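You operate a simulated robot arm through the tools that you are given. There is no shell and no other tool. Be economical: measure what you need, move in short steps, check, and stop when the job is done.

Carry out the task below with a simulated two-armed robot. There is one attempt and no reset: what you move stays moved.

JOB
Put the ticket marked "736" from the feed shelf at the end of the machine on the grey plate and the ticket that says "204" on the white job card there. Open the rack drawer, put the tape roll on the feed shelf at the end of the machine away in the inside of the rack drawer, then shut the drawer. Push the desk door shut. Press the zero button two times. Fetch the red flag and set it on the side shelf of the inspection table. Put the orange roll on the top of the service deck. Any order will do. Set down upright: red flag.

It is judged by the outcome, as a careful person would: the job done as asked, and still so three seconds after it is handed in. It fails if anything else is knocked over, pushed out of place, dropped, spilled or broken.

ROBOT AND FRAMES
Two 7-joint arms with two-finger parallel grippers on one trunk, on a base that drives. Base frame: it is fixed to the floor where the robot stands at the start and does not move with it; the origin is under the middle of the robot, x ahead of it, y to its left, z up. Readings come in cm, rad, newtons and seconds.
The left shoulder is at the start at [3, 11.9, 111], the right one opposite. With the tool pointing down near the work surface each hand reaches from about 24 to 68 cm from the robot's upright axis, wherever it stands, measured 20 degrees to its own side. Places, roughly: desk door [1100, -440, 40]; grey plate (13x11x1 cm) [60, 70, 90]; inside of the rack drawer [380, -160, 90]; job card [50, 50, 100]; orange roll (4x4x14 cm) [1030, -300, 90]; rack drawer [370, -160, 90]; red flag (7x4x8 cm) [1130, -450, 90]; side shelf of the inspection table [1160, -540, 80]; tape roll (7x7x4 cm) [50, 0, 90]; ticket [50, 0, 100]; top of the service deck [1090, -150, 90]; zero button [1140, -430, 90]. Payload 3.43 kg a hand.
The TCP of each hand is the grasp point between the finger pads, 3 cm short of the fingertips. In the tool frame z runs along the fingers and y along their closing line. The gripper opens to 9.4 cm. The fingers are 2.8 cm wide and 1 cm thick; the gripper's body (5 by 9.6 cm) begins 5.5 cm behind the TCP.
Orientation is that of the tool frame in the base frame, as [roll, pitch, yaw] about the fixed x, y, z axes, in that order (R = Rz(yaw) Ry(pitch) Rx(roll)). With the fingers straight down and closing along the base's y, the tool's x points along the base's -x, its y along +y and its z along -z.

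CONTROLS
- The arms move only by the tool servo_tool. It takes "left_targets", "right_targets" or both (then of equal length, played together; a hand with none holds still); each is a list of rows, each a list of 7 numbers: the gripper command, from -1 (shut) to 1 (fully open), values between in proportion, then the shift along the tool's x, y, z in units of 30 mm (1.0 is 30 mm), then the turn, a rotation vector about the tool's x, y, z in units of 5 degrees (1.0 is 5 degrees). In form: [[gripper, x, y, z, ax, ay, az], ...]. A call has 1 to 8 rows; each row shifts and turns the commanded pose from where the row before left it, along the tool's axes as they then stand. A call with a number of a shift or a turn outside -1 to 1 is refused whole. A row lasts 0.2 s, in which the tool goes at most 5 cm and 0.15 rad; a call with a longer step from one row to the next is refused whole, and so is a gripper value outside its range. Where a pose cannot be reached the arm comes as near as it can. A force on the tool above 40 N (or 10 N above the force at the start of the call, whichever is more), or a blocked arm, ends the call early, and 0.2 s more pass. Each finger travels about 7.2 cm/s and halts on what it meets, pressing with about 40 N; the grip force reading is that of the motor and also rises with nothing between the fingers. The clock runs only during rows and for 0.2 s after the last one: add rows that do not move to give the fingers time. The reply holds the time, the measured pose of the TCP, the force on the tool along the base axes, the opening and the grip force, in the units named above and with some noise, with the torque about the TCP (base axes, N m) and any sound that the robot's microphone picked up.
- Cameras (640 x 400 px; columns grow to the right, rows downward): "scene" is now at [3.65, 1.63, 180.25]; the picture's right is [0.26, -0.97, 0.00], its down [-0.83, -0.22, -0.51] and it looks along [0.49, 0.13, -0.86] (base axes); focal length 275 px, centre (320, 200). "left" rides on the left gripper at [7.6, -1.4, -10.2] in its tool frame; the picture's right is [0.18, 0.98, 0.00], its down [-0.75, 0.14, -0.64] and it looks along [-0.63, 0.12, 0.77] (tool axes); focal length 243 px, centre (320, 200). "right" rides on the right gripper at [7.6, 1.4, -10.2] in its tool frame; the picture's right is [-0.18, 0.98, 0.00], its down [-0.75, -0.14, -0.64] and it looks along [-0.63, -0.12, 0.77] (tool axes); focal length 243 px, centre (320, 200). There is no depth. A picture from a camera that has moved, and an enlarged one, comes with that camera's place and axes in the base frame and with its lens.
- capture(camera): a new picture of that camera. No time passes.
- lift_body(by): slides the trunk up (or, below 0, down) by that many cm; the arms and the scene camera ride with it, the base frame stays. It gives what a move gives, with no picture.
- drive_base(legs): drives the robot by 1 to 6 legs, each [ahead, turn to the left] in cm and rad, along the robot's own axes; the way and the turn of a leg run together, so that a leg with both is an arc; at most 150 cm and 3.142 rad a leg. The arms and the cameras ride along, it lands a little off, and it stops where it bumps. It gives what a move gives.
- aim_head(pan, tilt): turns the head with the scene camera to pan (to the left, within 2.496 rad either way) and tilt (down, from -0.506 to 1.204), counted from straight ahead of the robot. It gives what a move gives.
- enlarge(camera, box): a new picture of the part [left, top, right, bottom] of that camera's present view, enlarged. No time passes.
- close_job(): hands the job in; it is judged then, once.

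Go step by step. Nothing tells you exact positions but the pictures and the camera data: compare them with the known pose of the tool, close in by small moves and look again before you grip or let go. The budget is 207 turns and 194 pictures, counting those below and the enlarged ones. Unless the task says otherwise, let go and move clear before handing in, and close with one line.

The tools are called after "Emit:" by a JSON object that holds its "api" and its "payload". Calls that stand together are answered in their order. servo_tool: Moves the arms, as the interface text tells. Its arguments: {"type":"object","properties":{"left_targets":{"type":"array","items":{"type":"array","items":{"type":"number"}}},"right_targets":{"type":"array","items":{"type":"array","items":{"type":"number"}}}},"required":[]} The other tools are called the same way: lift_body (by) slides the trunk up or down; drive_base (legs) drives the base; aim_head (pan, tilt) turns the head that bears the scene camera; capture (camera) takes a picture; enlarge (camera, box) takes an enlarged picture of a part of a camera's view; close_job () hands the job in.

At the start:

```text
clock: 0.0
left_tool_pos: [37.32, 38.43, 121.15]
left_orientation: [-3.141, -0.002, -3.141]
left_wrist_force: [0.0, 0.3, 0.8]
left_wrist_torque: [-0.01, -0.03, 0.0]
left_width: 9.39
left_finger_force: 0.1
right_tool_pos: [29.72, -0.93, 121.31]
right_orientation: [3.141, 0.0, 3.141]
right_wrist_force: [0.8, -0.8, -0.2]
right_wrist_torque: [0.0, 0.01, 0.01]
right_width: 9.4
right_finger_force: 0.0
trunk travel left (down, up): [-37.5, 3.5]
robot x, y, heading: [0.0, -0.22, 0.004]
head pan, tilt: [0.26, 1.037]
```

scene: 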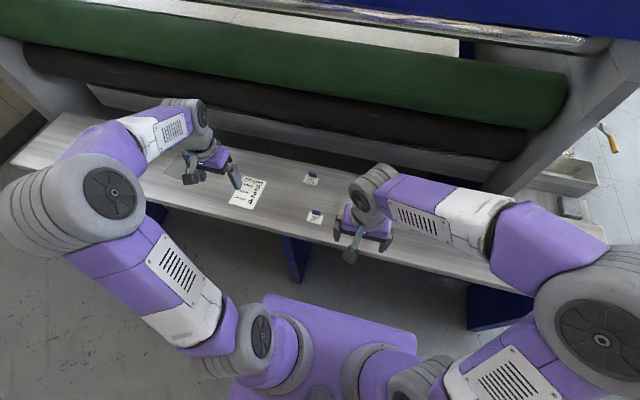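
right: 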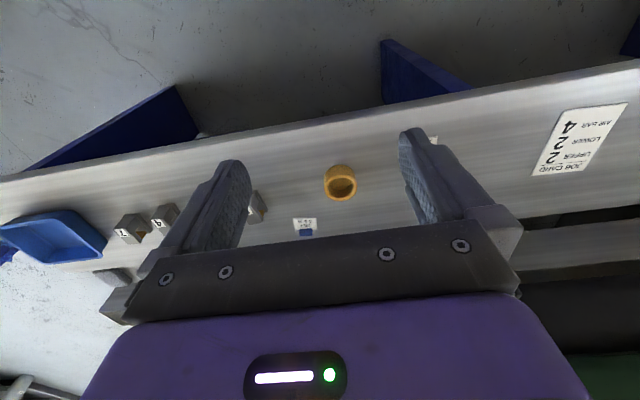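
left: 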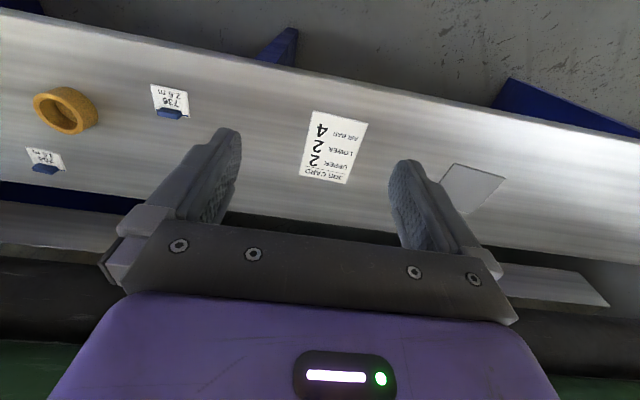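

I see the feed shelf with two tickets, the job card, the grey plate and the tape roll. I'll take close-ups to identify the items first.

Emit:
{"api": "enlarge", "payload": {"camera": "left", "box": [0, 60, 200, 200]}}

Emit:
{"api": "enlarge", "payload": {"camera": "scene", "box": [160, 130, 400, 280]}}

Emit:
{"api": "enlarge", "payload": {"camera": "right", "box": [0, 100, 480, 300]}}

```text
2.86 times, centred on (100, 130) of left
camera zoom: at [29.67, 37.03, 131.44], right [-0.18, 0.98, 0.0], down [0.75, 0.14, 0.64], along [0.63, 0.12, -0.77], focal length 693 px, centre (949, 400)
```

zoom: 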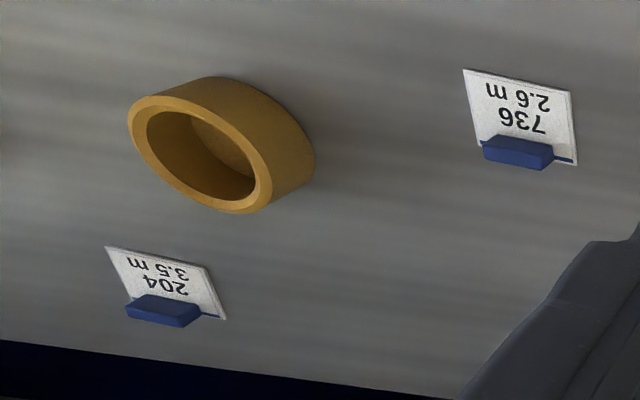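

```text
2.67 times, centred on (280, 205) of scene
camera zoom: at [3.65, 1.63, 180.25], right [0.26, -0.97, 0.0], down [-0.83, -0.22, -0.51], along [0.49, 0.13, -0.86], focal length 734 px, centre (427, 187)
```

zoom: 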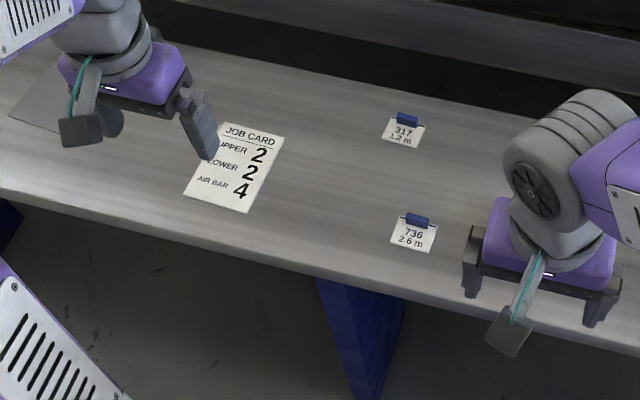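

```text
1.33 times, centred on (240, 200) of right
camera zoom: at [22.09, 0.49, 131.73], right [0.18, 0.98, 0.0], down [0.75, -0.14, 0.64], along [0.63, -0.12, -0.77], focal length 324 px, centre (427, 200)
```

zoom: 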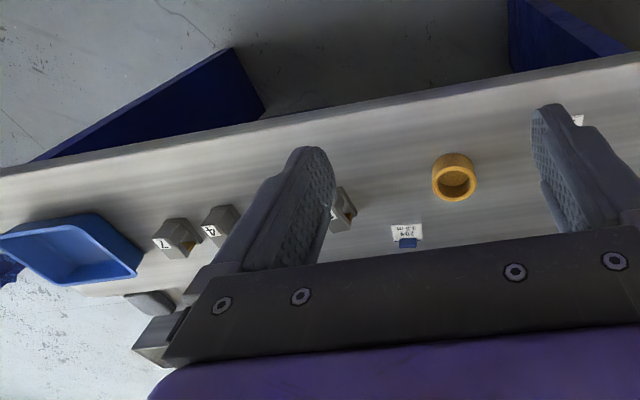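

The numbered tickets are 317, 736 and 204, each with a blue clip: 736 at about (49,15), 204 at about (65,-11), the job card at (51,43) and the plate at (55,73). I'll bring the left hand over 736 and the right hand toward 204, and look again.

Emit:
{"api": "servo_tool", "payload": {"left_targets": [[1, -0.48, -0.97, 0, 0, 0, 0], [1, -0.48, -0.97, 0, 0, 0, 0], [1, -0.48, -0.97, 0, 0, 0, 0], [1, -0.48, -0.97, 0, 0, 0, 0], [1, -0.48, -0.97, 0, 0, 0, 0], [1, -0.48, -0.97, 0, 0, 0, 0], [1, -0.48, -0.97, 0, 0, 0, 0], [1, -0.48, -0.97, 0, 0, 0, 0]], "right_targets": [[1, -1, -0.43, 0, 0, 0, 0], [1, -1, -0.43, 0, 0, 0, 0], [1, -1, -0.43, 0, 0, 0, 0], [1, -1, -0.43, 0, 0, 0, 0], [1, -1, -0.43, 0, 0, 0, 0], [1, -1, -0.43, 0, 0, 0, 0], [1, -1, -0.43, 0, 0, 0, 0], [1, -1, -0.43, 0, 0, 0, 0]]}}

Emit:
{"api": "capture", "payload": {"camera": "left"}}

Emit:
{"api": "capture", "payload": {"camera": "right"}}

Emit:
{"api": "aim_head", "payload": {"pan": -0.2, "tilt": 0.75}}

Emit:
{"api": "capture", "payload": {"camera": "scene"}}

```text
clock: 1.8
left_tool_pos: [48.76, 15.03, 121.07]
left_orientation: [3.139, -0.002, -3.141]
left_wrist_force: [-0.9, 0.3, 0.6]
left_wrist_torque: [0.04, 0.02, -0.03]
left_width: 9.42
left_finger_force: 0.0
right_tool_pos: [53.95, -11.31, 121.2]
right_orientation: [3.139, -0.001, -3.141]
right_wrist_force: [-0.4, 0.6, -0.4]
right_wrist_torque: [-0.01, 0.01, 0.01]
right_width: 9.4
right_finger_force: 0.0
trunk travel left (down, up): [-37.5, 3.5]
robot x, y, heading: [-0.21, 0.39, 0.001]
head pan, tilt: [0.26, 1.037]
```

```text
187 pictures are left
camera left: at [41.28, 13.6, 131.37], right [-0.18, 0.98, 0.0], down [0.75, 0.14, 0.64], along [0.63, 0.12, -0.77], focal length 243 px, centre (320, 200)
```

left: 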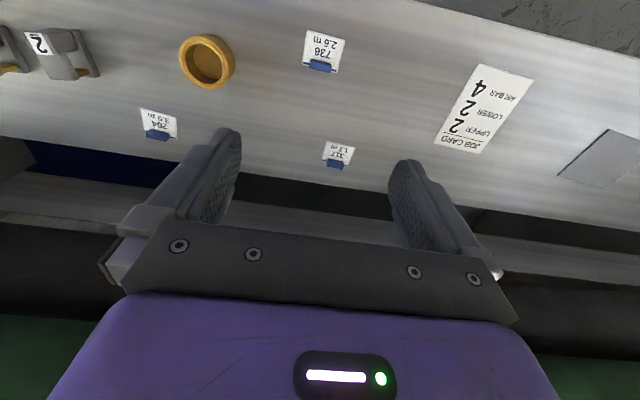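

```text
186 pictures are left
camera right: at [46.28, -10.02, 131.59], right [0.18, 0.98, 0.0], down [0.75, -0.14, 0.64], along [0.63, -0.12, -0.77], focal length 243 px, centre (320, 200)
```

right: 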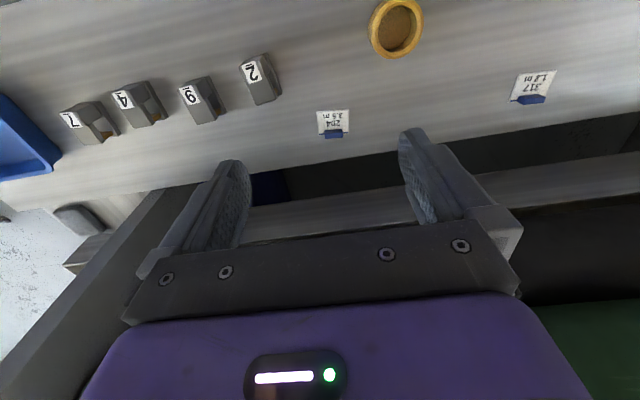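

```text
clock: 2.7
left_tool_pos: [48.65, 15.11, 121.18]
left_orientation: [3.141, 0.0, -3.14]
left_wrist_force: [-0.4, 0.6, 0.5]
left_wrist_torque: [0.01, -0.02, 0.0]
left_width: 9.39
left_finger_force: 0.1
right_tool_pos: [53.72, -11.18, 121.38]
right_orientation: [-3.141, 0.0, 3.141]
right_wrist_force: [-0.7, 0.4, -0.2]
right_wrist_torque: [0.01, -0.03, 0.01]
right_width: 9.43
right_finger_force: 0.1
trunk travel left (down, up): [-37.5, 3.5]
robot x, y, heading: [-0.23, 0.11, -0.002]
head pan, tilt: [-0.201, 0.75]
```

```text
185 pictures are left
camera scene: at [5.29, -1.75, 182.41], right [-0.2, -0.98, 0.0], down [-0.67, 0.14, -0.73], along [0.72, -0.15, -0.68], focal length 275 px, centre (320, 200)
```

scene: 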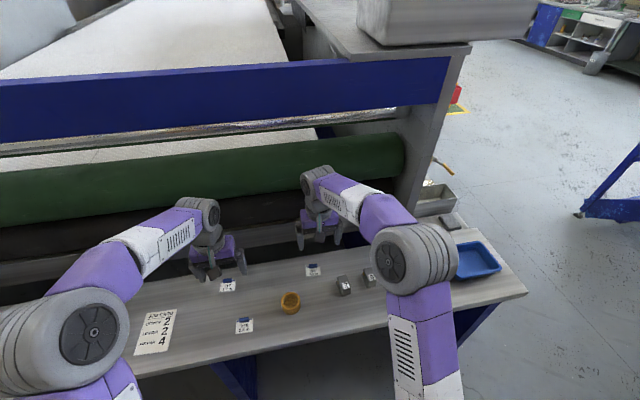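

Both clips are located: 736 at (49.2,15.2) and 204 at (65,-11.3). I'll lower both hands above their clips.

Emit:
{"api": "servo_tool", "payload": {"left_targets": [[1, -0.02, 0, 0.95, 0, 0, 0], [1, -0.02, 0, 0.95, 0, 0, 0], [1, -0.02, 0, 0.95, 0, 0, 0], [1, -0.02, 0, 0.95, 0, 0, 0], [1, -0.02, 0, 0.95, 0, 0, 0], [1, -0.02, 0, 0.95, 0, 0, 0], [1, -0.02, 0, 0.95, 0, 0, 0], [1, -0.02, 0, 0.95, 0, 0, 0]], "right_targets": [[1, -0.47, 0, 0.75, 0, 0, 0], [1, -0.47, 0, 0.75, 0, 0, 0], [1, -0.47, 0, 0.75, 0, 0, 0], [1, -0.47, 0, 0.75, 0, 0, 0], [1, -0.47, 0, 0.75, 0, 0, 0], [1, -0.47, 0, 0.75, 0, 0, 0], [1, -0.47, 0, 0.75, 0, 0, 0], [1, -0.47, 0, 0.75, 0, 0, 0]]}}

Emit:
{"api": "capture", "payload": {"camera": "left"}}

Emit:
{"api": "capture", "payload": {"camera": "right"}}

Emit:
{"api": "capture", "payload": {"camera": "scene"}}

```text
clock: 4.5
left_tool_pos: [49.42, 15.3, 98.41]
left_orientation: [-3.141, 0.0, -3.14]
left_wrist_force: [-0.3, -0.4, 0.0]
left_wrist_torque: [-0.02, 0.0, 0.0]
left_width: 9.37
left_finger_force: 0.2
right_tool_pos: [65.03, -11.13, 103.18]
right_orientation: [-3.141, -0.002, 3.141]
right_wrist_force: [-0.9, 0.8, 0.0]
right_wrist_torque: [0.01, 0.07, -0.03]
right_width: 9.41
right_finger_force: 0.2
trunk travel left (down, up): [-37.5, 3.5]
robot x, y, heading: [-0.05, -0.03, 0.001]
head pan, tilt: [-0.201, 0.75]
```

```text
184 pictures are left
camera left: at [41.75, 13.9, 108.71], right [-0.18, 0.98, 0.0], down [0.75, 0.14, 0.64], along [0.63, 0.12, -0.77], focal length 243 px, centre (320, 200)
```

left: 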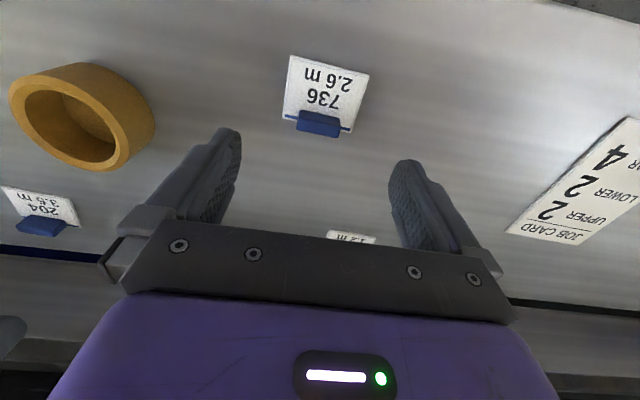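

```text
183 pictures are left
camera right: at [57.44, -9.76, 113.47], right [0.18, 0.98, 0.0], down [0.76, -0.14, 0.64], along [0.63, -0.12, -0.77], focal length 243 px, centre (320, 200)
```

right: 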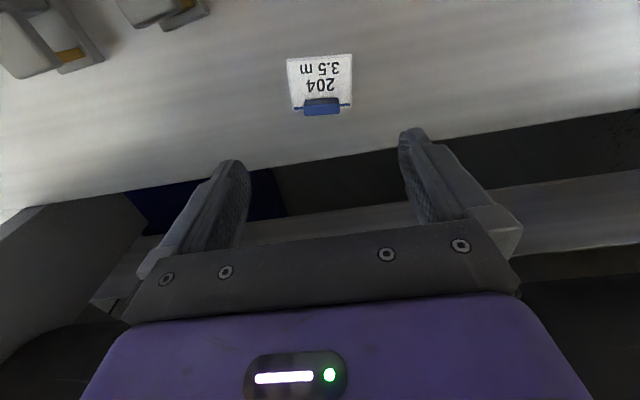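

```text
182 pictures are left
camera scene: at [5.46, -1.74, 182.4], right [-0.2, -0.98, 0.0], down [-0.67, 0.14, -0.73], along [0.72, -0.15, -0.68], focal length 275 px, centre (320, 200)
```

scene: 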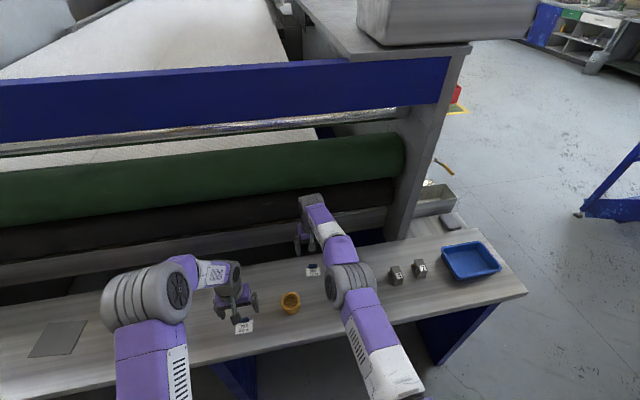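

Both hands line up with their clips. I'll come down closer, stopping just above the shelf.

Emit:
{"api": "servo_tool", "payload": {"left_targets": [[1, 0.02, 0, 0.4, 0, 0, 0], [1, 0.02, 0, 0.4, 0, 0, 0], [1, 0, 0, 0.35, 0, 0, 0], [1, 0, 0, 0.3, 0, 0, 0]], "right_targets": [[1, 0, 0, 0.9, 0, 0, 0], [1, 0, 0, 0.9, 0, 0, 0], [1, 0, 0, 0.8, 0, 0, 0], [1, 0, 0, 0.45, 0, 0, 0]]}}

Emit:
{"api": "capture", "payload": {"camera": "left"}}

Emit:
{"api": "capture", "payload": {"camera": "right"}}

```text
clock: 5.5
left_tool_pos: [49.14, 15.11, 94.09]
left_orientation: [3.141, 0.0, -3.141]
left_wrist_force: [-0.3, 0.5, -0.7]
left_wrist_torque: [0.01, -0.01, 0.04]
left_width: 9.39
left_finger_force: 0.1
right_tool_pos: [64.09, -11.53, 94.2]
right_orientation: [3.14, -0.001, 3.14]
right_wrist_force: [0.7, 0.0, 1.2]
right_wrist_torque: [-0.01, 0.01, -0.02]
right_width: 9.37
right_finger_force: 0.1
right hand out of reach, approached as far as the arm can: row 3
trunk travel left (down, up): [-37.5, 3.5]
robot x, y, heading: [0.08, -0.19, -0.001]
head pan, tilt: [-0.201, 0.75]
```

```text
181 pictures are left
camera left: at [41.57, 13.76, 104.33], right [-0.18, 0.98, 0.0], down [0.75, 0.14, 0.64], along [0.63, 0.12, -0.77], focal length 243 px, centre (320, 200)
```

left: 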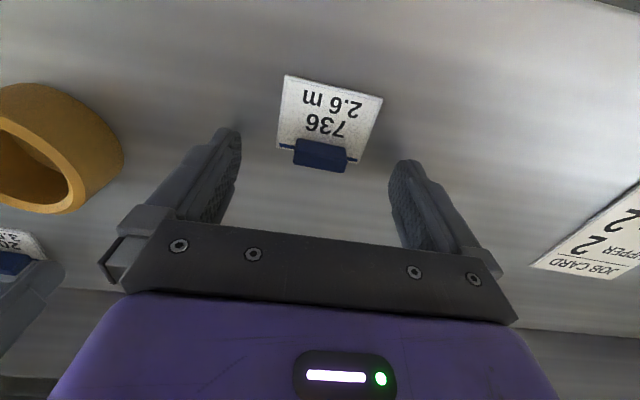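

```text
180 pictures are left
camera right: at [56.51, -10.0, 104.63], right [0.18, 0.98, 0.0], down [0.75, -0.14, 0.64], along [0.63, -0.12, -0.77], focal length 243 px, centre (320, 200)
```

right: 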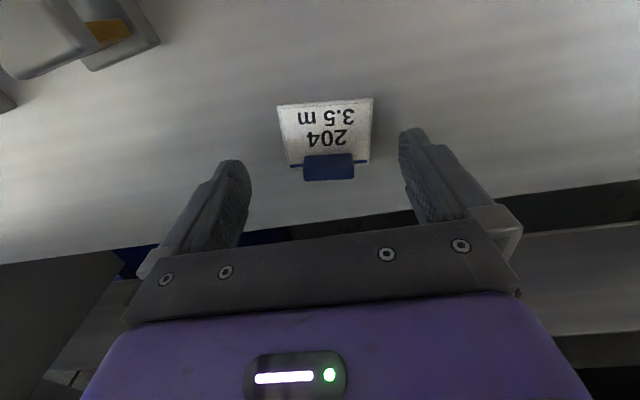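

The right arm is just out of reach, while the left is well placed. I'll grip 736 with the left hand, then drive forward a little for 204.

Emit:
{"api": "servo_tool", "payload": {"left_targets": [[1, 0, 0, 0.12, 0, 0, 0], [1, 0, 0, 0.12, 0, 0, 0], [-1, 0, 0, 0, 0, 0, 0], [-1, 0, 0, 0, 0, 0, 0], [-1, 0, 0, 0, 0, 0, 0], [-1, 0, 0, 0, 0, 0, 0], [-1, 0, 0, 0, 0, 0, 0]], "right_targets": [[1, 0.4, 0, -0.8, 0, 0, 0], [1, 0.4, 0, -0.8, 0, 0, 0], [1, 0, 0, 0, 0, 0, 0], [1, 0, 0, 0, 0, 0, 0], [1, 0, 0, 0, 0, 0, 0], [1, 0, 0, 0, 0, 0, 0], [1, 0, 0, 0, 0, 0, 0]]}}

Emit:
{"api": "capture", "payload": {"camera": "left"}}

```text
clock: 7.1
left_tool_pos: [49.12, 14.97, 93.41]
left_orientation: [-3.141, 0.002, -3.141]
left_wrist_force: [0.2, 0.6, -0.5]
left_wrist_torque: [-0.01, -0.01, 0.0]
left_width: 3.03
left_finger_force: 39.8
right_tool_pos: [61.88, -11.35, 99.0]
right_orientation: [-3.141, 0.001, -3.141]
right_wrist_force: [-0.8, 0.6, 0.7]
right_wrist_torque: [0.01, 0.04, 0.0]
right_width: 9.4
right_finger_force: 0.0
trunk travel left (down, up): [-37.5, 3.5]
robot x, y, heading: [-0.28, 0.02, -0.004]
head pan, tilt: [-0.201, 0.75]
```

```text
179 pictures are left
camera left: at [41.55, 13.69, 103.62], right [-0.18, 0.98, 0.0], down [0.75, 0.14, 0.64], along [0.63, 0.12, -0.77], focal length 243 px, centre (320, 200)
```

left: 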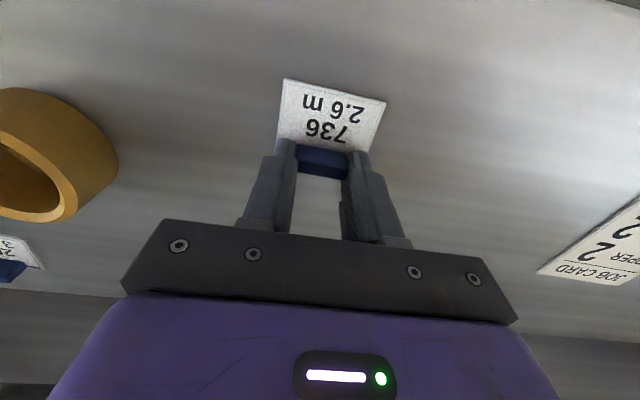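

Width 3.0 cm with grip force, so 736 is held. I'll lift it, then drive ahead 5 cm.

Emit:
{"api": "servo_tool", "payload": {"left_targets": [[-1, 0, 0, -0.5, 0, 0, 0], [-1, 0, 0, -1, 0, 0, 0], [-1, 0, 0, -1, 0, 0, 0], [-1, 0, 0, -1, 0, 0, 0]]}}

Emit:
{"api": "drive_base", "payload": {"legs": [[5, 0]]}}

Emit:
{"api": "capture", "payload": {"camera": "left"}}

Emit:
{"api": "capture", "payload": {"camera": "right"}}

```text
clock: 8.1
left_tool_pos: [49.12, 15.15, 103.87]
left_orientation: [-3.141, 0.001, -3.141]
left_wrist_force: [-0.4, -0.6, -0.3]
left_wrist_torque: [-0.02, -0.02, 0.02]
left_width: 0.0
left_finger_force: 32.6
right_tool_pos: [61.83, -11.22, 99.22]
right_orientation: [3.141, 0.001, 3.141]
right_wrist_force: [-0.2, 0.8, 0.2]
right_wrist_torque: [-0.01, 0.0, -0.05]
right_width: 9.39
right_finger_force: 0.1
trunk travel left (down, up): [-37.5, 3.5]
robot x, y, heading: [0.07, 0.09, 0.005]
head pan, tilt: [-0.201, 0.75]
```

```text
clock: 9.0
left_tool_pos: [53.97, 15.15, 103.67]
left_orientation: [3.142, -0.001, -3.141]
left_wrist_force: [-0.5, -0.2, -0.4]
left_wrist_torque: [0.0, 0.02, 0.01]
left_width: 0.0
left_finger_force: 33.5
right_tool_pos: [66.81, -11.13, 99.2]
right_orientation: [3.141, -0.001, -3.141]
right_wrist_force: [0.8, 0.3, 0.4]
right_wrist_torque: [0.0, 0.02, -0.01]
right_width: 9.39
right_finger_force: 0.1
trunk travel left (down, up): [-37.5, 3.5]
robot x, y, heading: [4.66, 0.34, -0.002]
head pan, tilt: [-0.201, 0.75]
```

```text
178 pictures are left
camera left: at [46.43, 13.68, 114.0], right [-0.18, 0.98, 0.0], down [0.75, 0.14, 0.64], along [0.63, 0.12, -0.77], focal length 243 px, centre (320, 200)
```

left: 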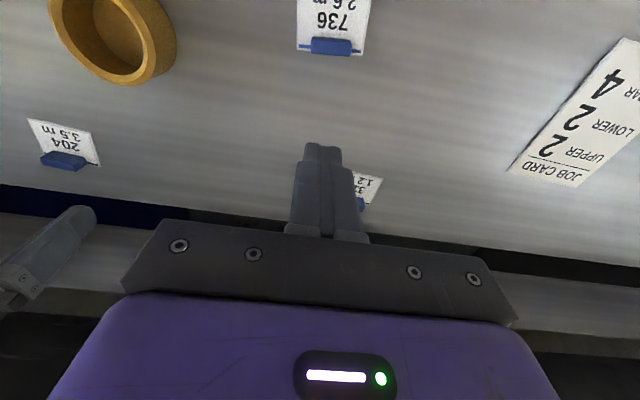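

```text
177 pictures are left
camera right: at [59.18, -9.82, 109.45], right [0.18, 0.98, 0.0], down [0.75, -0.14, 0.64], along [0.63, -0.12, -0.77], focal length 243 px, centre (320, 200)
```

right: 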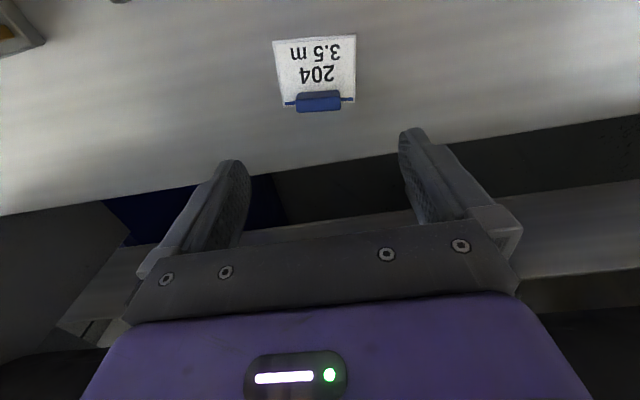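

The clip slipped out: the fingertips were too high on it, but the ticket stayed in place. I'll go back lower this time, feeling for the shelf.

Emit:
{"api": "servo_tool", "payload": {"left_targets": [[1, 0.8, 0, 0, 0, 0, 0], [1, 0.8, 0, 0, 0, 0, 0], [1, 0, 0, 0.8, 0, 0, 0], [1, 0, 0, 0.85, 0, 0, 0], [1, 0, 0, 0.85, 0, 0, 0], [1, 0, 0, 0.85, 0, 0, 0], [1, 0, 0, 0.1, 0, 0, 0]], "right_targets": [[1, 0.57, 0, 0, 0, 0, 0], [1, 0, 0, 0, 0, 0, 0], [1, 0, 0, 0, 0, 0, 0], [1, 0, 0, 0.7, 0, 0, 0], [1, 0, 0, 0.7, 0, 0, 0], [1, 0, 0, 0.5, 0, 0, 0], [1, 0, 0, 0.1, 0, 0, 0]]}}

Emit:
{"api": "servo_tool", "payload": {"left_targets": [[1, 0, 0, 0.1, 0, 0, 0], [1, 0, 0, 0, 0, 0, 0]], "right_targets": [[1, 0, 0, 0.1, 0, 0, 0], [1, 0, 0, 0, 0, 0, 0]]}}

Emit:
{"api": "capture", "payload": {"camera": "left"}}

Emit:
{"api": "capture", "payload": {"camera": "right"}}

```text
clock: 10.6
left_tool_pos: [49.14, 15.21, 93.37]
left_orientation: [-3.14, 0.0, -3.141]
left_wrist_force: [0.2, 0.2, 0.3]
left_wrist_torque: [0.01, 0.01, 0.02]
left_width: 9.37
left_finger_force: 0.1
right_tool_pos: [65.05, -11.24, 93.19]
right_orientation: [-3.141, 0.0, -3.14]
right_wrist_force: [0.3, -0.1, 0.4]
right_wrist_torque: [-0.02, 0.02, 0.01]
right_width: 9.44
right_finger_force: 0.2
trunk travel left (down, up): [-37.5, 3.5]
robot x, y, heading: [4.68, 0.26, 0.006]
head pan, tilt: [-0.201, 0.75]
```

```text
clock: 11.2
left_tool_pos: [49.04, 15.13, 93.3]
left_orientation: [-3.141, -0.001, 3.141]
left_wrist_force: [0.4, 0.0, 0.6]
left_wrist_torque: [-0.05, -0.01, -0.01]
left_width: 9.4
left_finger_force: 0.0
right_tool_pos: [65.04, -11.32, 93.05]
right_orientation: [-3.141, 0.002, -3.141]
right_wrist_force: [-1.3, -0.5, 7.8]
right_wrist_torque: [-0.16, 0.16, 0.07]
right_width: 9.4
right_finger_force: 0.0
trunk travel left (down, up): [-37.5, 3.5]
robot x, y, heading: [4.67, -0.0, 0.0]
head pan, tilt: [-0.201, 0.75]
```

```text
176 pictures are left
camera left: at [41.44, 13.72, 103.47], right [-0.18, 0.98, 0.0], down [0.75, 0.14, 0.64], along [0.63, 0.12, -0.77], focal length 243 px, centre (320, 200)
```

left: 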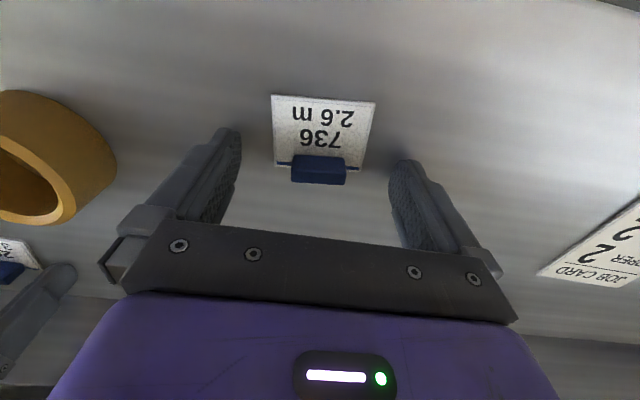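

```text
175 pictures are left
camera right: at [57.4, -9.8, 103.33], right [0.18, 0.98, 0.0], down [0.75, -0.14, 0.64], along [0.63, -0.12, -0.77], focal length 243 px, centre (320, 200)
```

right: 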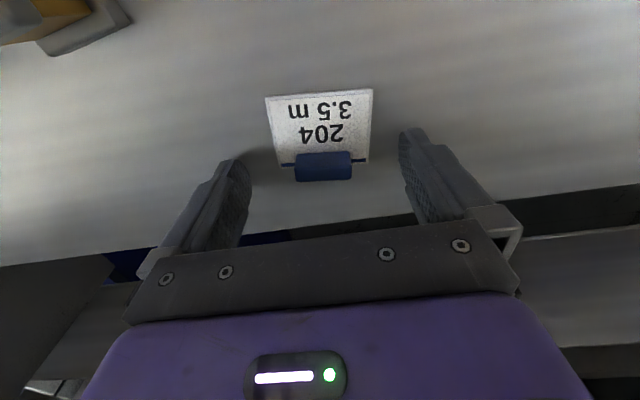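

The right tips touch the shelf (surface at about 90.0). I'll centre on the clips in x, set the tips at shelf level, close both grippers and lift slightly.

Emit:
{"api": "servo_tool", "payload": {"left_targets": [[1, -0.2, 0.05, 0.07, 0, 0, 0], [-1, 0, 0, 0, 0, 0, 0], [-1, 0, 0, 0, 0, 0, 0], [-1, 0, 0, 0, 0, 0, 0], [-1, 0, 0, 0, 0, 0, 0], [-1, 0, 0, 0, 0, 0, 0], [-1, 0, 0, -0.15, 0, 0, 0], [-1, 0, 0, -0.15, 0, 0, 0]], "right_targets": [[1, -0.1, 0.05, -0.03, 0, 0, 0], [-1, 0, 0, 0, 0, 0, 0], [-1, 0, 0, 0, 0, 0, 0], [-1, 0, 0, 0, 0, 0, 0], [-1, 0, 0, 0, 0, 0, 0], [-1, 0, 0, 0, 0, 0, 0], [-1, 0, 0, -0.15, 0, 0, 0], [-1, 0, 0, -0.15, 0, 0, 0]]}}

Emit:
{"api": "capture", "payload": {"camera": "left"}}

Emit:
{"api": "capture", "payload": {"camera": "right"}}

```text
clock: 13.0
left_tool_pos: [49.69, 15.34, 93.77]
left_orientation: [-3.141, -0.002, -3.141]
left_wrist_force: [-0.5, -0.4, 0.3]
left_wrist_torque: [-0.02, -0.02, -0.02]
left_width: 5.49
left_finger_force: 40.2
right_tool_pos: [65.33, -11.14, 93.87]
right_orientation: [-3.141, -0.001, -3.141]
right_wrist_force: [0.1, -0.7, 0.1]
right_wrist_torque: [-0.01, 0.01, 0.02]
right_width: 5.5
right_finger_force: 40.1
trunk travel left (down, up): [-37.5, 3.5]
robot x, y, heading: [4.69, -0.05, 0.003]
head pan, tilt: [-0.201, 0.75]
```

```text
174 pictures are left
camera left: at [42.1, 13.88, 104.06], right [-0.18, 0.98, 0.0], down [0.75, 0.14, 0.64], along [0.63, 0.12, -0.77], focal length 243 px, centre (320, 200)
```

left: 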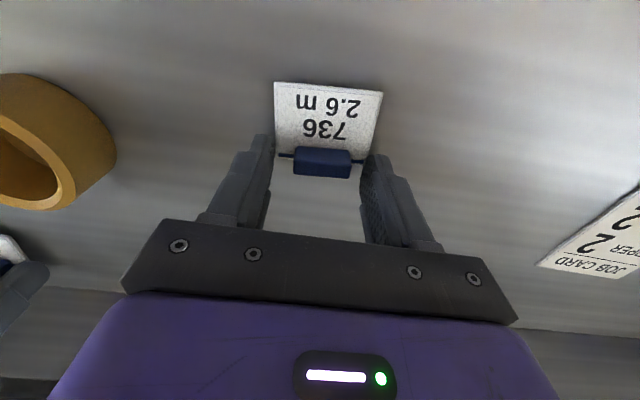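

```text
173 pictures are left
camera right: at [57.71, -9.71, 104.19], right [0.18, 0.98, 0.0], down [0.75, -0.14, 0.64], along [0.63, -0.12, -0.77], focal length 243 px, centre (320, 200)
```

right: 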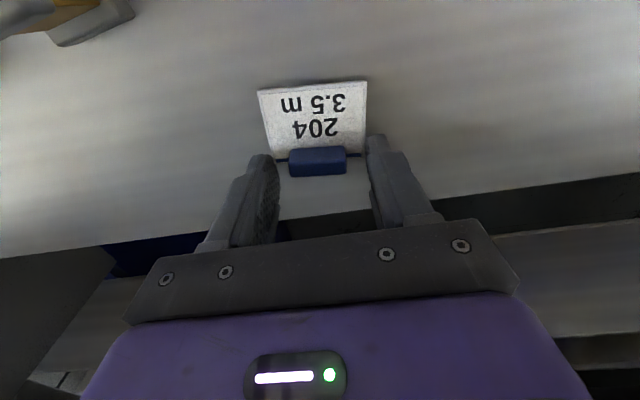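

The fingers are now pinching the cards by their edges (5.5 cm). I'll lift slowly by 1 cm to see if they follow.

Emit:
{"api": "servo_tool", "payload": {"left_targets": [[-1, 0, 0, -0.1, 0, 0, 0], [-1, 0, 0, -0.1, 0, 0, 0], [-1, 0, 0, -0.1, 0, 0, 0], [-1, 0, 0, -0.1, 0, 0, 0]], "right_targets": [[-1, 0, 0, -0.1, 0, 0, 0], [-1, 0, 0, -0.1, 0, 0, 0], [-1, 0, 0, -0.1, 0, 0, 0], [-1, 0, 0, -0.1, 0, 0, 0]]}}

Emit:
{"api": "capture", "payload": {"camera": "left"}}

Emit:
{"api": "capture", "payload": {"camera": "right"}}

```text
clock: 14.0
left_tool_pos: [49.72, 15.33, 94.95]
left_orientation: [-3.142, 0.0, 3.141]
left_wrist_force: [-1.0, -0.7, -0.1]
left_wrist_torque: [0.0, 0.03, 0.0]
left_width: 5.49
left_finger_force: 40.6
right_tool_pos: [65.41, -11.21, 95.19]
right_orientation: [3.141, 0.002, -3.14]
right_wrist_force: [0.0, 0.8, 0.1]
right_wrist_torque: [-0.04, -0.02, -0.01]
right_width: 5.48
right_finger_force: 40.3
trunk travel left (down, up): [-37.5, 3.5]
robot x, y, heading: [4.84, 0.02, 0.001]
head pan, tilt: [-0.201, 0.75]
```

```text
172 pictures are left
camera left: at [42.19, 13.85, 105.26], right [-0.18, 0.98, 0.0], down [0.75, 0.14, 0.64], along [0.63, 0.12, -0.77], focal length 243 px, centre (320, 200)
```

left: 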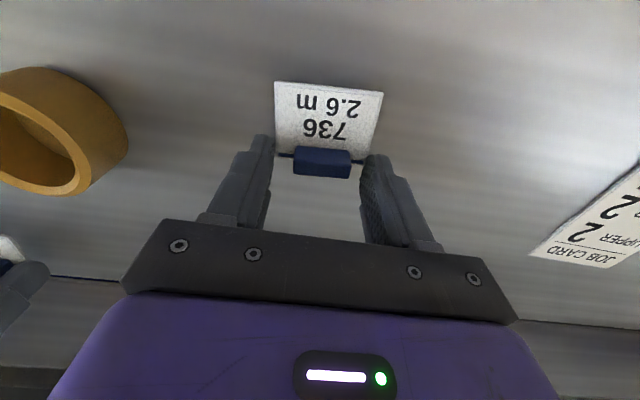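

```text
171 pictures are left
camera right: at [57.74, -9.71, 105.37], right [0.18, 0.98, 0.0], down [0.75, -0.14, 0.64], along [0.63, -0.12, -0.77], focal length 243 px, centre (320, 200)
```

right: 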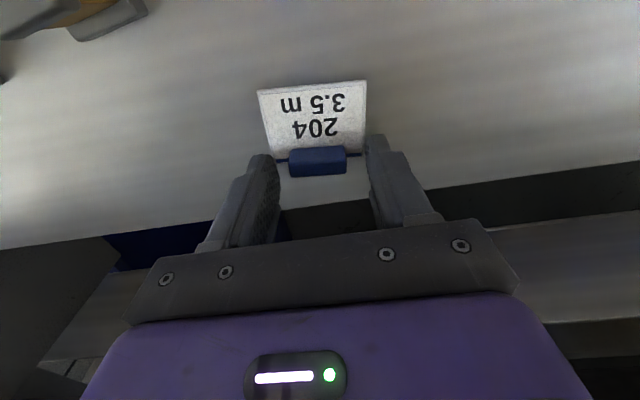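

Both tickets follow rigidly. I'll lift the hands higher, draw them in, and look behind and to the left before driving.

Emit:
{"api": "servo_tool", "payload": {"left_targets": [[-1, 0.0, 0, -0.5, 0, 0, 0], [-1, 0.5, 0, -0.6, 0, 0, 0], [-1, 0.5, 0, -0.6, 0, 0, 0], [-1, 0.5, 0, -0.6, 0, 0, 0], [-1, 0.5, 0, -0.6, 0, 0, 0], [-1, 0.5, 0, -0.6, 0, 0, 0], [-1, 0.3, 0, -0.6, 0, 0, 0]], "right_targets": [[-1, 0.0, 0, -0.5, 0, 0, 0], [-1, 0.8, 0, -0.6, 0, 0, 0], [-1, 0.9, 0, -0.6, 0, 0, 0], [-1, 0.9, 0, -0.6, 0, 0, 0], [-1, 0.9, 0, -0.6, 0, 0, 0], [-1, 0.9, 0, -0.6, 0, 0, 0], [-1, 0.8, 0, -0.6, 0, 0, 0]]}}

Emit:
{"api": "aim_head", "payload": {"pan": 2.4, "tilt": 0.6}}

Emit:
{"api": "capture", "payload": {"camera": "scene"}}

Emit:
{"api": "capture", "payload": {"camera": "left"}}

Emit:
{"api": "capture", "payload": {"camera": "right"}}

Emit:
{"api": "aim_head", "payload": {"pan": 0.9, "tilt": 0.8}}

Emit:
{"api": "capture", "payload": {"camera": "scene"}}

```text
clock: 15.6
left_tool_pos: [41.3, 15.12, 107.52]
left_orientation: [-3.14, 0.002, -3.141]
left_wrist_force: [0.0, -0.6, 0.0]
left_wrist_torque: [0.0, 0.02, 0.0]
left_width: 5.46
left_finger_force: 40.2
right_tool_pos: [49.5, -11.14, 107.42]
right_orientation: [-3.141, 0.002, -3.141]
right_wrist_force: [0.1, 0.3, 0.5]
right_wrist_torque: [-0.01, -0.02, 0.0]
right_width: 5.49
right_finger_force: 39.4
trunk travel left (down, up): [-37.5, 3.5]
robot x, y, heading: [5.04, -0.21, 0.002]
head pan, tilt: [-0.201, 0.75]
```

```text
clock: 18.0
left_tool_pos: [41.45, 15.15, 107.38]
left_orientation: [-3.14, 0.0, -3.14]
left_wrist_force: [0.4, 0.4, -0.4]
left_wrist_torque: [0.01, 0.04, -0.01]
left_width: 5.44
left_finger_force: 39.8
right_tool_pos: [49.62, -11.11, 107.43]
right_orientation: [3.141, 0.002, 3.141]
right_wrist_force: [-0.4, 0.6, -0.1]
right_wrist_torque: [-0.02, 0.0, -0.04]
right_width: 5.48
right_finger_force: 40.2
trunk travel left (down, up): [-37.5, 3.5]
robot x, y, heading: [5.25, -0.03, -0.002]
head pan, tilt: [2.4, 0.6]
```

```text
170 pictures are left
camera scene: at [-4.48, 5.88, 183.7], right [0.68, 0.74, 0.0], down [0.42, -0.38, -0.83], along [-0.61, 0.56, -0.56], focal length 275 px, centre (320, 200)
```

scene: 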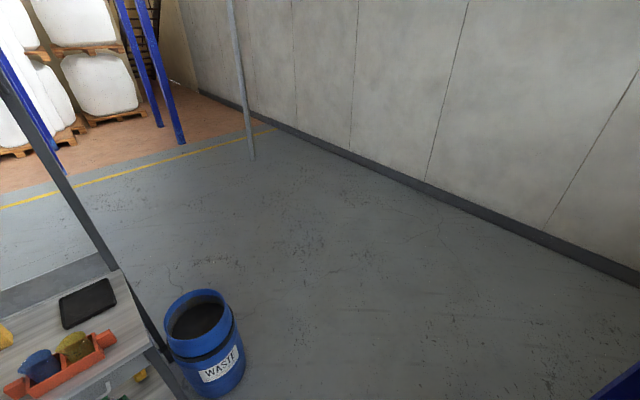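

```text
169 pictures are left
camera left: at [33.84, 13.73, 117.64], right [-0.18, 0.98, 0.0], down [0.75, 0.14, 0.64], along [0.63, 0.12, -0.77], focal length 243 px, centre (320, 200)
```

left: 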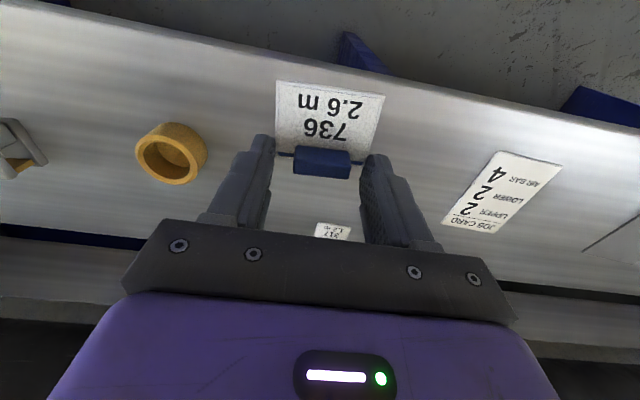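

```text
168 pictures are left
camera right: at [42.01, -9.71, 117.74], right [0.18, 0.98, 0.0], down [0.75, -0.14, 0.64], along [0.63, -0.12, -0.77], focal length 243 px, centre (320, 200)
```

right: 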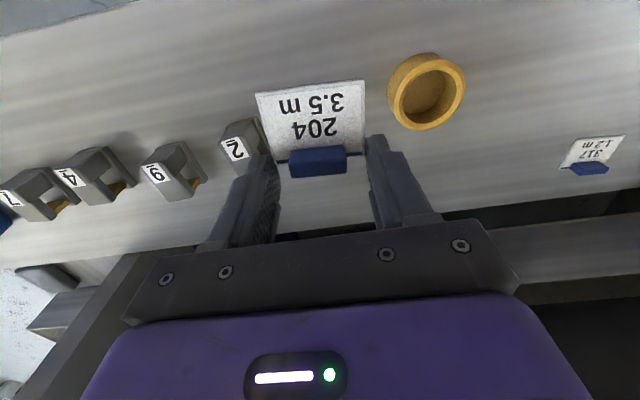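

```text
clock: 19.6
left_tool_pos: [41.41, 15.25, 107.42]
left_orientation: [-3.141, -0.001, 3.141]
left_wrist_force: [-0.7, -0.4, 0.6]
left_wrist_torque: [0.0, -0.03, -0.03]
left_width: 5.46
left_finger_force: 40.4
right_tool_pos: [49.66, -11.11, 107.42]
right_orientation: [3.141, -0.001, -3.141]
right_wrist_force: [-1.5, 0.1, 0.1]
right_wrist_torque: [-0.01, -0.01, 0.0]
right_width: 5.44
right_finger_force: 39.7
trunk travel left (down, up): [-37.5, 3.5]
robot x, y, heading: [4.66, -0.02, 0.004]
head pan, tilt: [0.901, 0.799]
```

```text
167 pictures are left
camera scene: at [7.04, 6.23, 182.01], right [0.78, -0.62, 0.0], down [-0.44, -0.56, -0.7], along [0.43, 0.55, -0.72], focal length 275 px, centre (320, 200)
```

scene: 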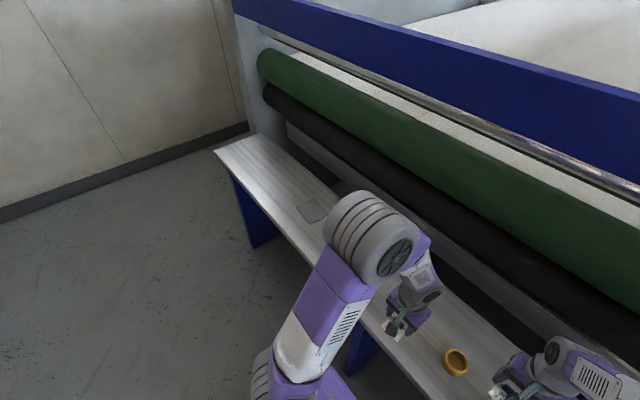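

There's free floor to the left and enough room behind. I'll back off 25 cm, drive diagonally to y≈45, and square up again.

Emit:
{"api": "drive_base", "payload": {"legs": [[-25, 0], [0, 1.06], [51.5, 0], [0, -1.06]]}}

Emit:
{"api": "capture", "payload": {"camera": "left"}}

Emit:
{"api": "capture", "payload": {"camera": "right"}}

```text
clock: 29.3
left_tool_pos: [42.5, 60.82, 107.41]
left_orientation: [3.141, 0.001, -3.137]
left_wrist_force: [0.0, -0.1, 0.4]
left_wrist_torque: [-0.01, -0.03, 0.02]
left_width: 5.44
left_finger_force: 39.9
right_tool_pos: [50.84, 34.46, 107.3]
right_orientation: [3.14, -0.001, -3.136]
right_wrist_force: [-0.4, -0.4, 0.2]
right_wrist_torque: [0.01, -0.02, -0.04]
right_width: 5.43
right_finger_force: 39.6
trunk travel left (down, up): [-37.5, 3.5]
robot x, y, heading: [6.15, 45.42, 0.0]
head pan, tilt: [0.901, 0.799]
```

```text
166 pictures are left
camera left: at [34.92, 59.31, 117.65], right [-0.19, 0.98, 0.0], down [0.75, 0.14, 0.64], along [0.63, 0.12, -0.77], focal length 243 px, centre (320, 200)
```

left: 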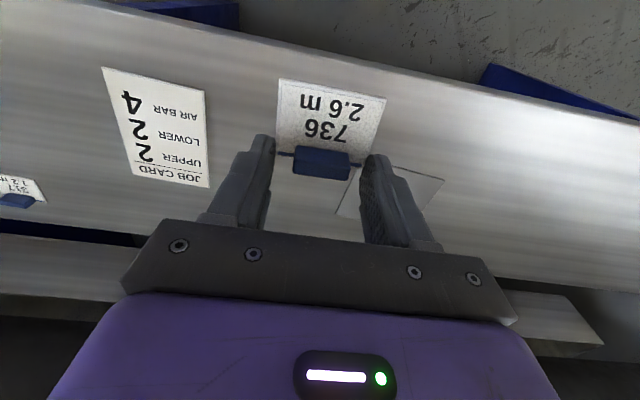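

```text
165 pictures are left
camera right: at [43.16, 35.89, 117.74], right [0.18, 0.98, 0.0], down [0.75, -0.14, 0.64], along [0.63, -0.12, -0.77], focal length 243 px, centre (320, 200)
```

right: 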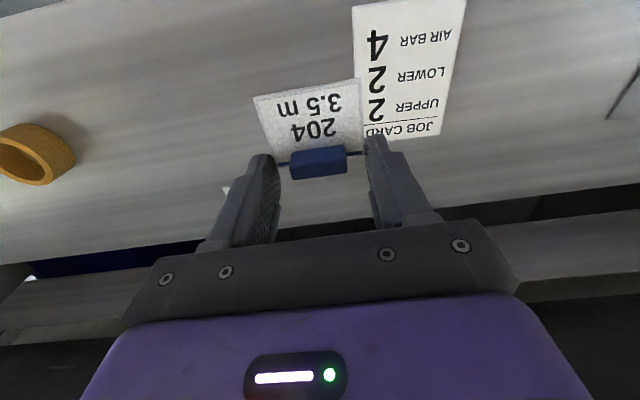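

Both tickets are still held. I'll move 204 over the job card (centre about (50.4,43.2)) and 736 toward the plate, and look.

Emit:
{"api": "servo_tool", "payload": {"left_targets": [[-1, -0.7, 0.7, 0, 0, 0, 0], [-1, -0.7, 0.7, 0, 0, 0, 0], [-1, -0.7, 0.7, 0, 0, 0, 0], [-1, -0.7, 0.7, 0, 0, 0, 0], [-1, -0.7, 0.7, 0, 0, 0, 0], [-1, -0.7, 0.7, 0, 0, 0, 0]], "right_targets": [[-1, -0.11, 0.49, 0.45, 0, 0, 0], [-1, -0.11, 0.49, 0.45, 0, 0, 0], [-1, -0.11, 0.49, 0.45, 0, 0, 0], [-1, -0.11, 0.49, 0.45, 0, 0, 0], [-1, -0.11, 0.49, 0.45, 0, 0, 0], [-1, -0.11, 0.49, 0.45, 0, 0, 0]]}}

Emit:
{"api": "capture", "payload": {"camera": "left"}}

Emit:
{"api": "capture", "payload": {"camera": "right"}}

Emit:
{"api": "aim_head", "payload": {"pan": 0.3, "tilt": 0.95}}

Emit:
{"api": "capture", "payload": {"camera": "scene"}}

```text
clock: 30.7
left_tool_pos: [55.1, 73.49, 107.28]
left_orientation: [3.141, -0.002, -3.138]
left_wrist_force: [-0.4, 1.0, 0.6]
left_wrist_torque: [-0.04, 0.01, -0.02]
left_width: 5.44
left_finger_force: 39.8
right_tool_pos: [52.83, 43.46, 99.07]
right_orientation: [-3.142, 0.0, -3.138]
right_wrist_force: [0.4, 0.5, 0.7]
right_wrist_torque: [-0.01, 0.07, 0.0]
right_width: 5.46
right_finger_force: 39.7
trunk travel left (down, up): [-37.5, 3.5]
robot x, y, heading: [6.38, 45.79, 0.006]
head pan, tilt: [0.901, 0.799]
```

```text
164 pictures are left
camera left: at [47.55, 72.11, 117.55], right [-0.19, 0.98, 0.0], down [0.75, 0.14, 0.64], along [0.63, 0.12, -0.77], focal length 243 px, centre (320, 200)
```

left: 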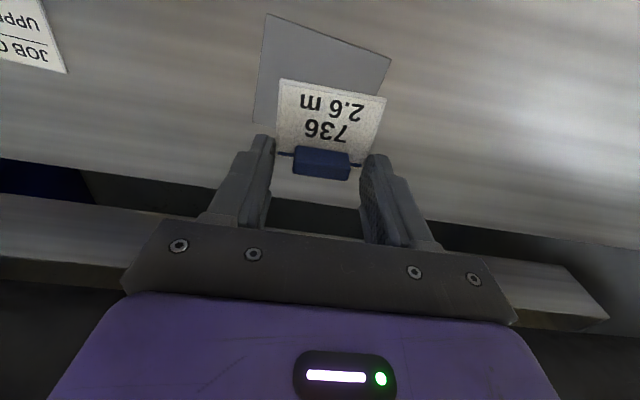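

```text
163 pictures are left
camera right: at [45.2, 44.88, 109.47], right [0.18, 0.98, 0.0], down [0.75, -0.14, 0.64], along [0.63, -0.12, -0.77], focal length 243 px, centre (320, 200)
```

right: 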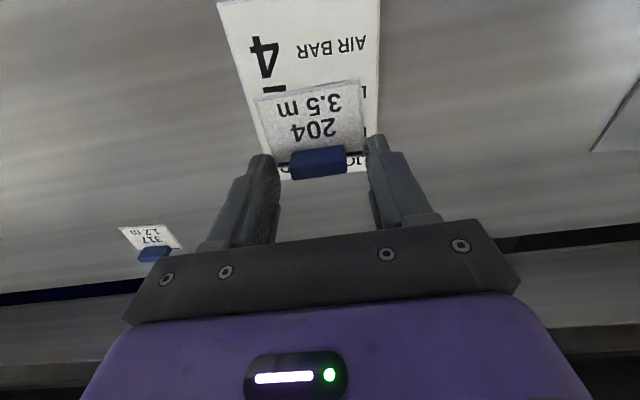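

```text
clock: 31.7
left_tool_pos: [55.05, 73.4, 107.31]
left_orientation: [-3.14, -0.002, -3.138]
left_wrist_force: [0.5, -0.5, 0.4]
left_wrist_torque: [0.01, -0.01, 0.0]
left_width: 5.44
left_finger_force: 40.3
right_tool_pos: [52.72, 43.4, 99.2]
right_orientation: [3.14, -0.001, -3.138]
right_wrist_force: [0.0, 0.6, -0.8]
right_wrist_torque: [0.02, 0.03, 0.0]
right_width: 5.42
right_finger_force: 40.3
trunk travel left (down, up): [-37.5, 3.5]
robot x, y, heading: [5.87, 45.37, 0.004]
head pan, tilt: [0.3, 0.949]
```

```text
162 pictures are left
camera scene: at [10.11, 47.58, 180.86], right [0.3, -0.95, 0.0], down [-0.78, -0.24, -0.58], along [0.56, 0.17, -0.81], focal length 275 px, centre (320, 200)
```

scene: 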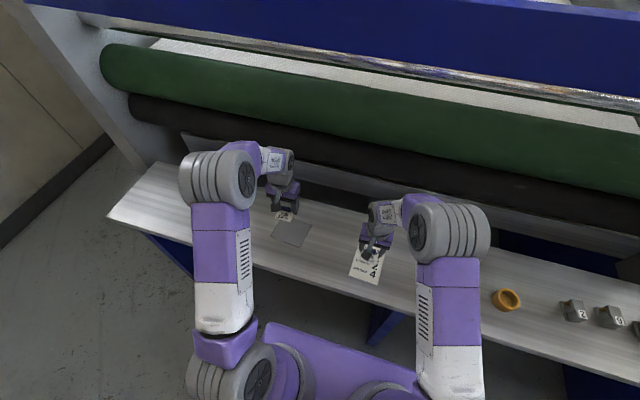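

The plate centre comes out at (55.1,73.2) and the job card centre at (51.3,43.2). I'll shift slightly and lower both, finishing with small steps.

Emit:
{"api": "servo_tool", "payload": {"left_targets": [[-1, -0.4, -0.07, 0.6, 0, 0, 0], [-1, -0.37, 0, 0.7, 0, 0, 0], [-1, 0, 0, 0.8, 0, 0, 0], [-1, 0, 0, 0.8, 0, 0, 0], [-1, 0, 0, 0.6, 0, 0, 0], [-1, 0, 0, 0.4, 0, 0, 0], [-1, 0, 0, 0.2, 0, 0, 0]], "right_targets": [[-1, -0.15, 0, 0.2, 0, 0, 0], [-1, -0.15, 0, 0.2, 0, 0, 0], [-1, 0, 0, 0.3, 0, 0, 0], [-1, 0, 0, 0.3, 0, 0, 0], [-1, 0, 0, 0.3, 0, 0, 0], [-1, 0, 0, 0.25, 0, 0, 0], [-1, 0, 0, 0.2, 0, 0, 0]]}}

Emit:
{"api": "capture", "payload": {"camera": "left"}}

Emit:
{"api": "capture", "payload": {"camera": "right"}}

```text
clock: 33.3
left_tool_pos: [57.44, 73.08, 95.0]
left_orientation: [-3.141, -0.001, -3.139]
left_wrist_force: [0.2, -0.7, -0.4]
left_wrist_torque: [-0.01, 0.03, 0.01]
left_width: 5.44
left_finger_force: 40.1
right_tool_pos: [53.56, 43.35, 93.96]
right_orientation: [3.141, 0.0, -3.138]
right_wrist_force: [-0.7, 0.6, -0.2]
right_wrist_torque: [-0.03, 0.02, -0.01]
right_width: 5.42
right_finger_force: 40.6
trunk travel left (down, up): [-37.5, 3.5]
robot x, y, heading: [6.02, 45.33, 0.002]
head pan, tilt: [0.3, 0.949]
```

```text
161 pictures are left
camera left: at [49.81, 71.69, 105.29], right [-0.19, 0.98, 0.0], down [0.75, 0.14, 0.64], along [0.63, 0.12, -0.77], focal length 243 px, centre (320, 200)
```

left: 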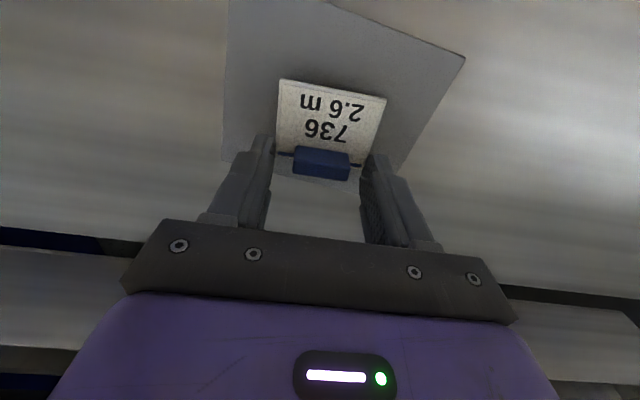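

```text
160 pictures are left
camera right: at [46.02, 44.75, 104.31], right [0.18, 0.98, 0.0], down [0.75, -0.14, 0.64], along [0.63, -0.12, -0.77], focal length 243 px, centre (320, 200)
```

right: 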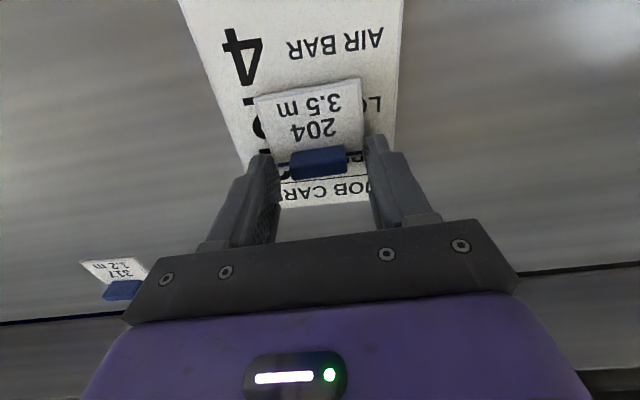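

Both are over their targets; I'll draw 736 back about 1 cm toward the plate centre and creep down.

Emit:
{"api": "servo_tool", "payload": {"left_targets": [[-1, 0.4, 0, 0, 0, 0, 0], [-1, 0, 0, 0.1, 0, 0, 0], [-1, 0, 0, 0.1, 0, 0, 0], [-1, 0, 0, 0.05, 0, 0, 0]], "right_targets": [[-1, 0, 0, 0.08, 0, 0, 0], [-1, 0, 0, 0.07, 0, 0, 0], [-1, 0, 0, 0.04, 0, 0, 0], [-1, 0, 0, 0, 0, 0, 0]]}}

```text
clock: 34.3
left_tool_pos: [56.19, 73.2, 94.46]
left_orientation: [-3.14, 0.0, -3.136]
left_wrist_force: [0.8, -0.1, 0.5]
left_wrist_torque: [-0.01, -0.04, -0.01]
left_width: 5.42
left_finger_force: 40.1
right_tool_pos: [53.68, 43.44, 93.36]
right_orientation: [-3.141, -0.001, -3.138]
right_wrist_force: [0.6, 1.7, -0.7]
right_wrist_torque: [-0.01, 0.02, 0.01]
right_width: 5.43
right_finger_force: 39.9
trunk travel left (down, up): [-37.5, 3.5]
robot x, y, heading: [6.19, 45.63, 0.008]
head pan, tilt: [0.3, 0.949]
```

Emit:
{"api": "servo_tool", "payload": {"left_targets": [[-1, 0, 0, 0.06, 0, 0, 0], [-1, 0, 0, 0.04, 0, 0, 0], [-1, 0, 0, 0, 0, 0, 0]], "right_targets": [[-1, 0, 0, 0.05, 0, 0, 0], [-1, 0, 0, 0.03, 0, 0, 0], [-1, 0, 0, 0, 0, 0, 0]]}}

Emit:
{"api": "capture", "payload": {"camera": "left"}}

```text
clock: 35.1
left_tool_pos: [56.15, 73.26, 94.12]
left_orientation: [3.141, 0.001, -3.137]
left_wrist_force: [-0.3, -0.4, 0.2]
left_wrist_torque: [0.0, 0.01, 0.03]
left_width: 5.44
left_finger_force: 40.0
right_tool_pos: [53.64, 43.5, 93.24]
right_orientation: [3.142, 0.001, -3.139]
right_wrist_force: [-2.2, -0.9, 5.2]
right_wrist_torque: [-0.01, 0.01, -0.05]
right_width: 5.43
right_finger_force: 39.6
trunk travel left (down, up): [-37.5, 3.5]
robot x, y, heading: [5.98, 45.42, 0.008]
head pan, tilt: [0.3, 0.949]
```

```text
159 pictures are left
camera left: at [48.53, 71.76, 104.33], right [-0.19, 0.98, 0.0], down [0.75, 0.14, 0.64], along [0.63, 0.12, -0.77], focal length 243 px, centre (320, 200)
```

left: 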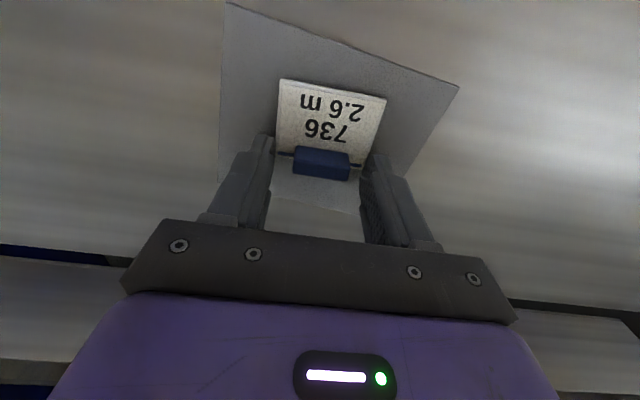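

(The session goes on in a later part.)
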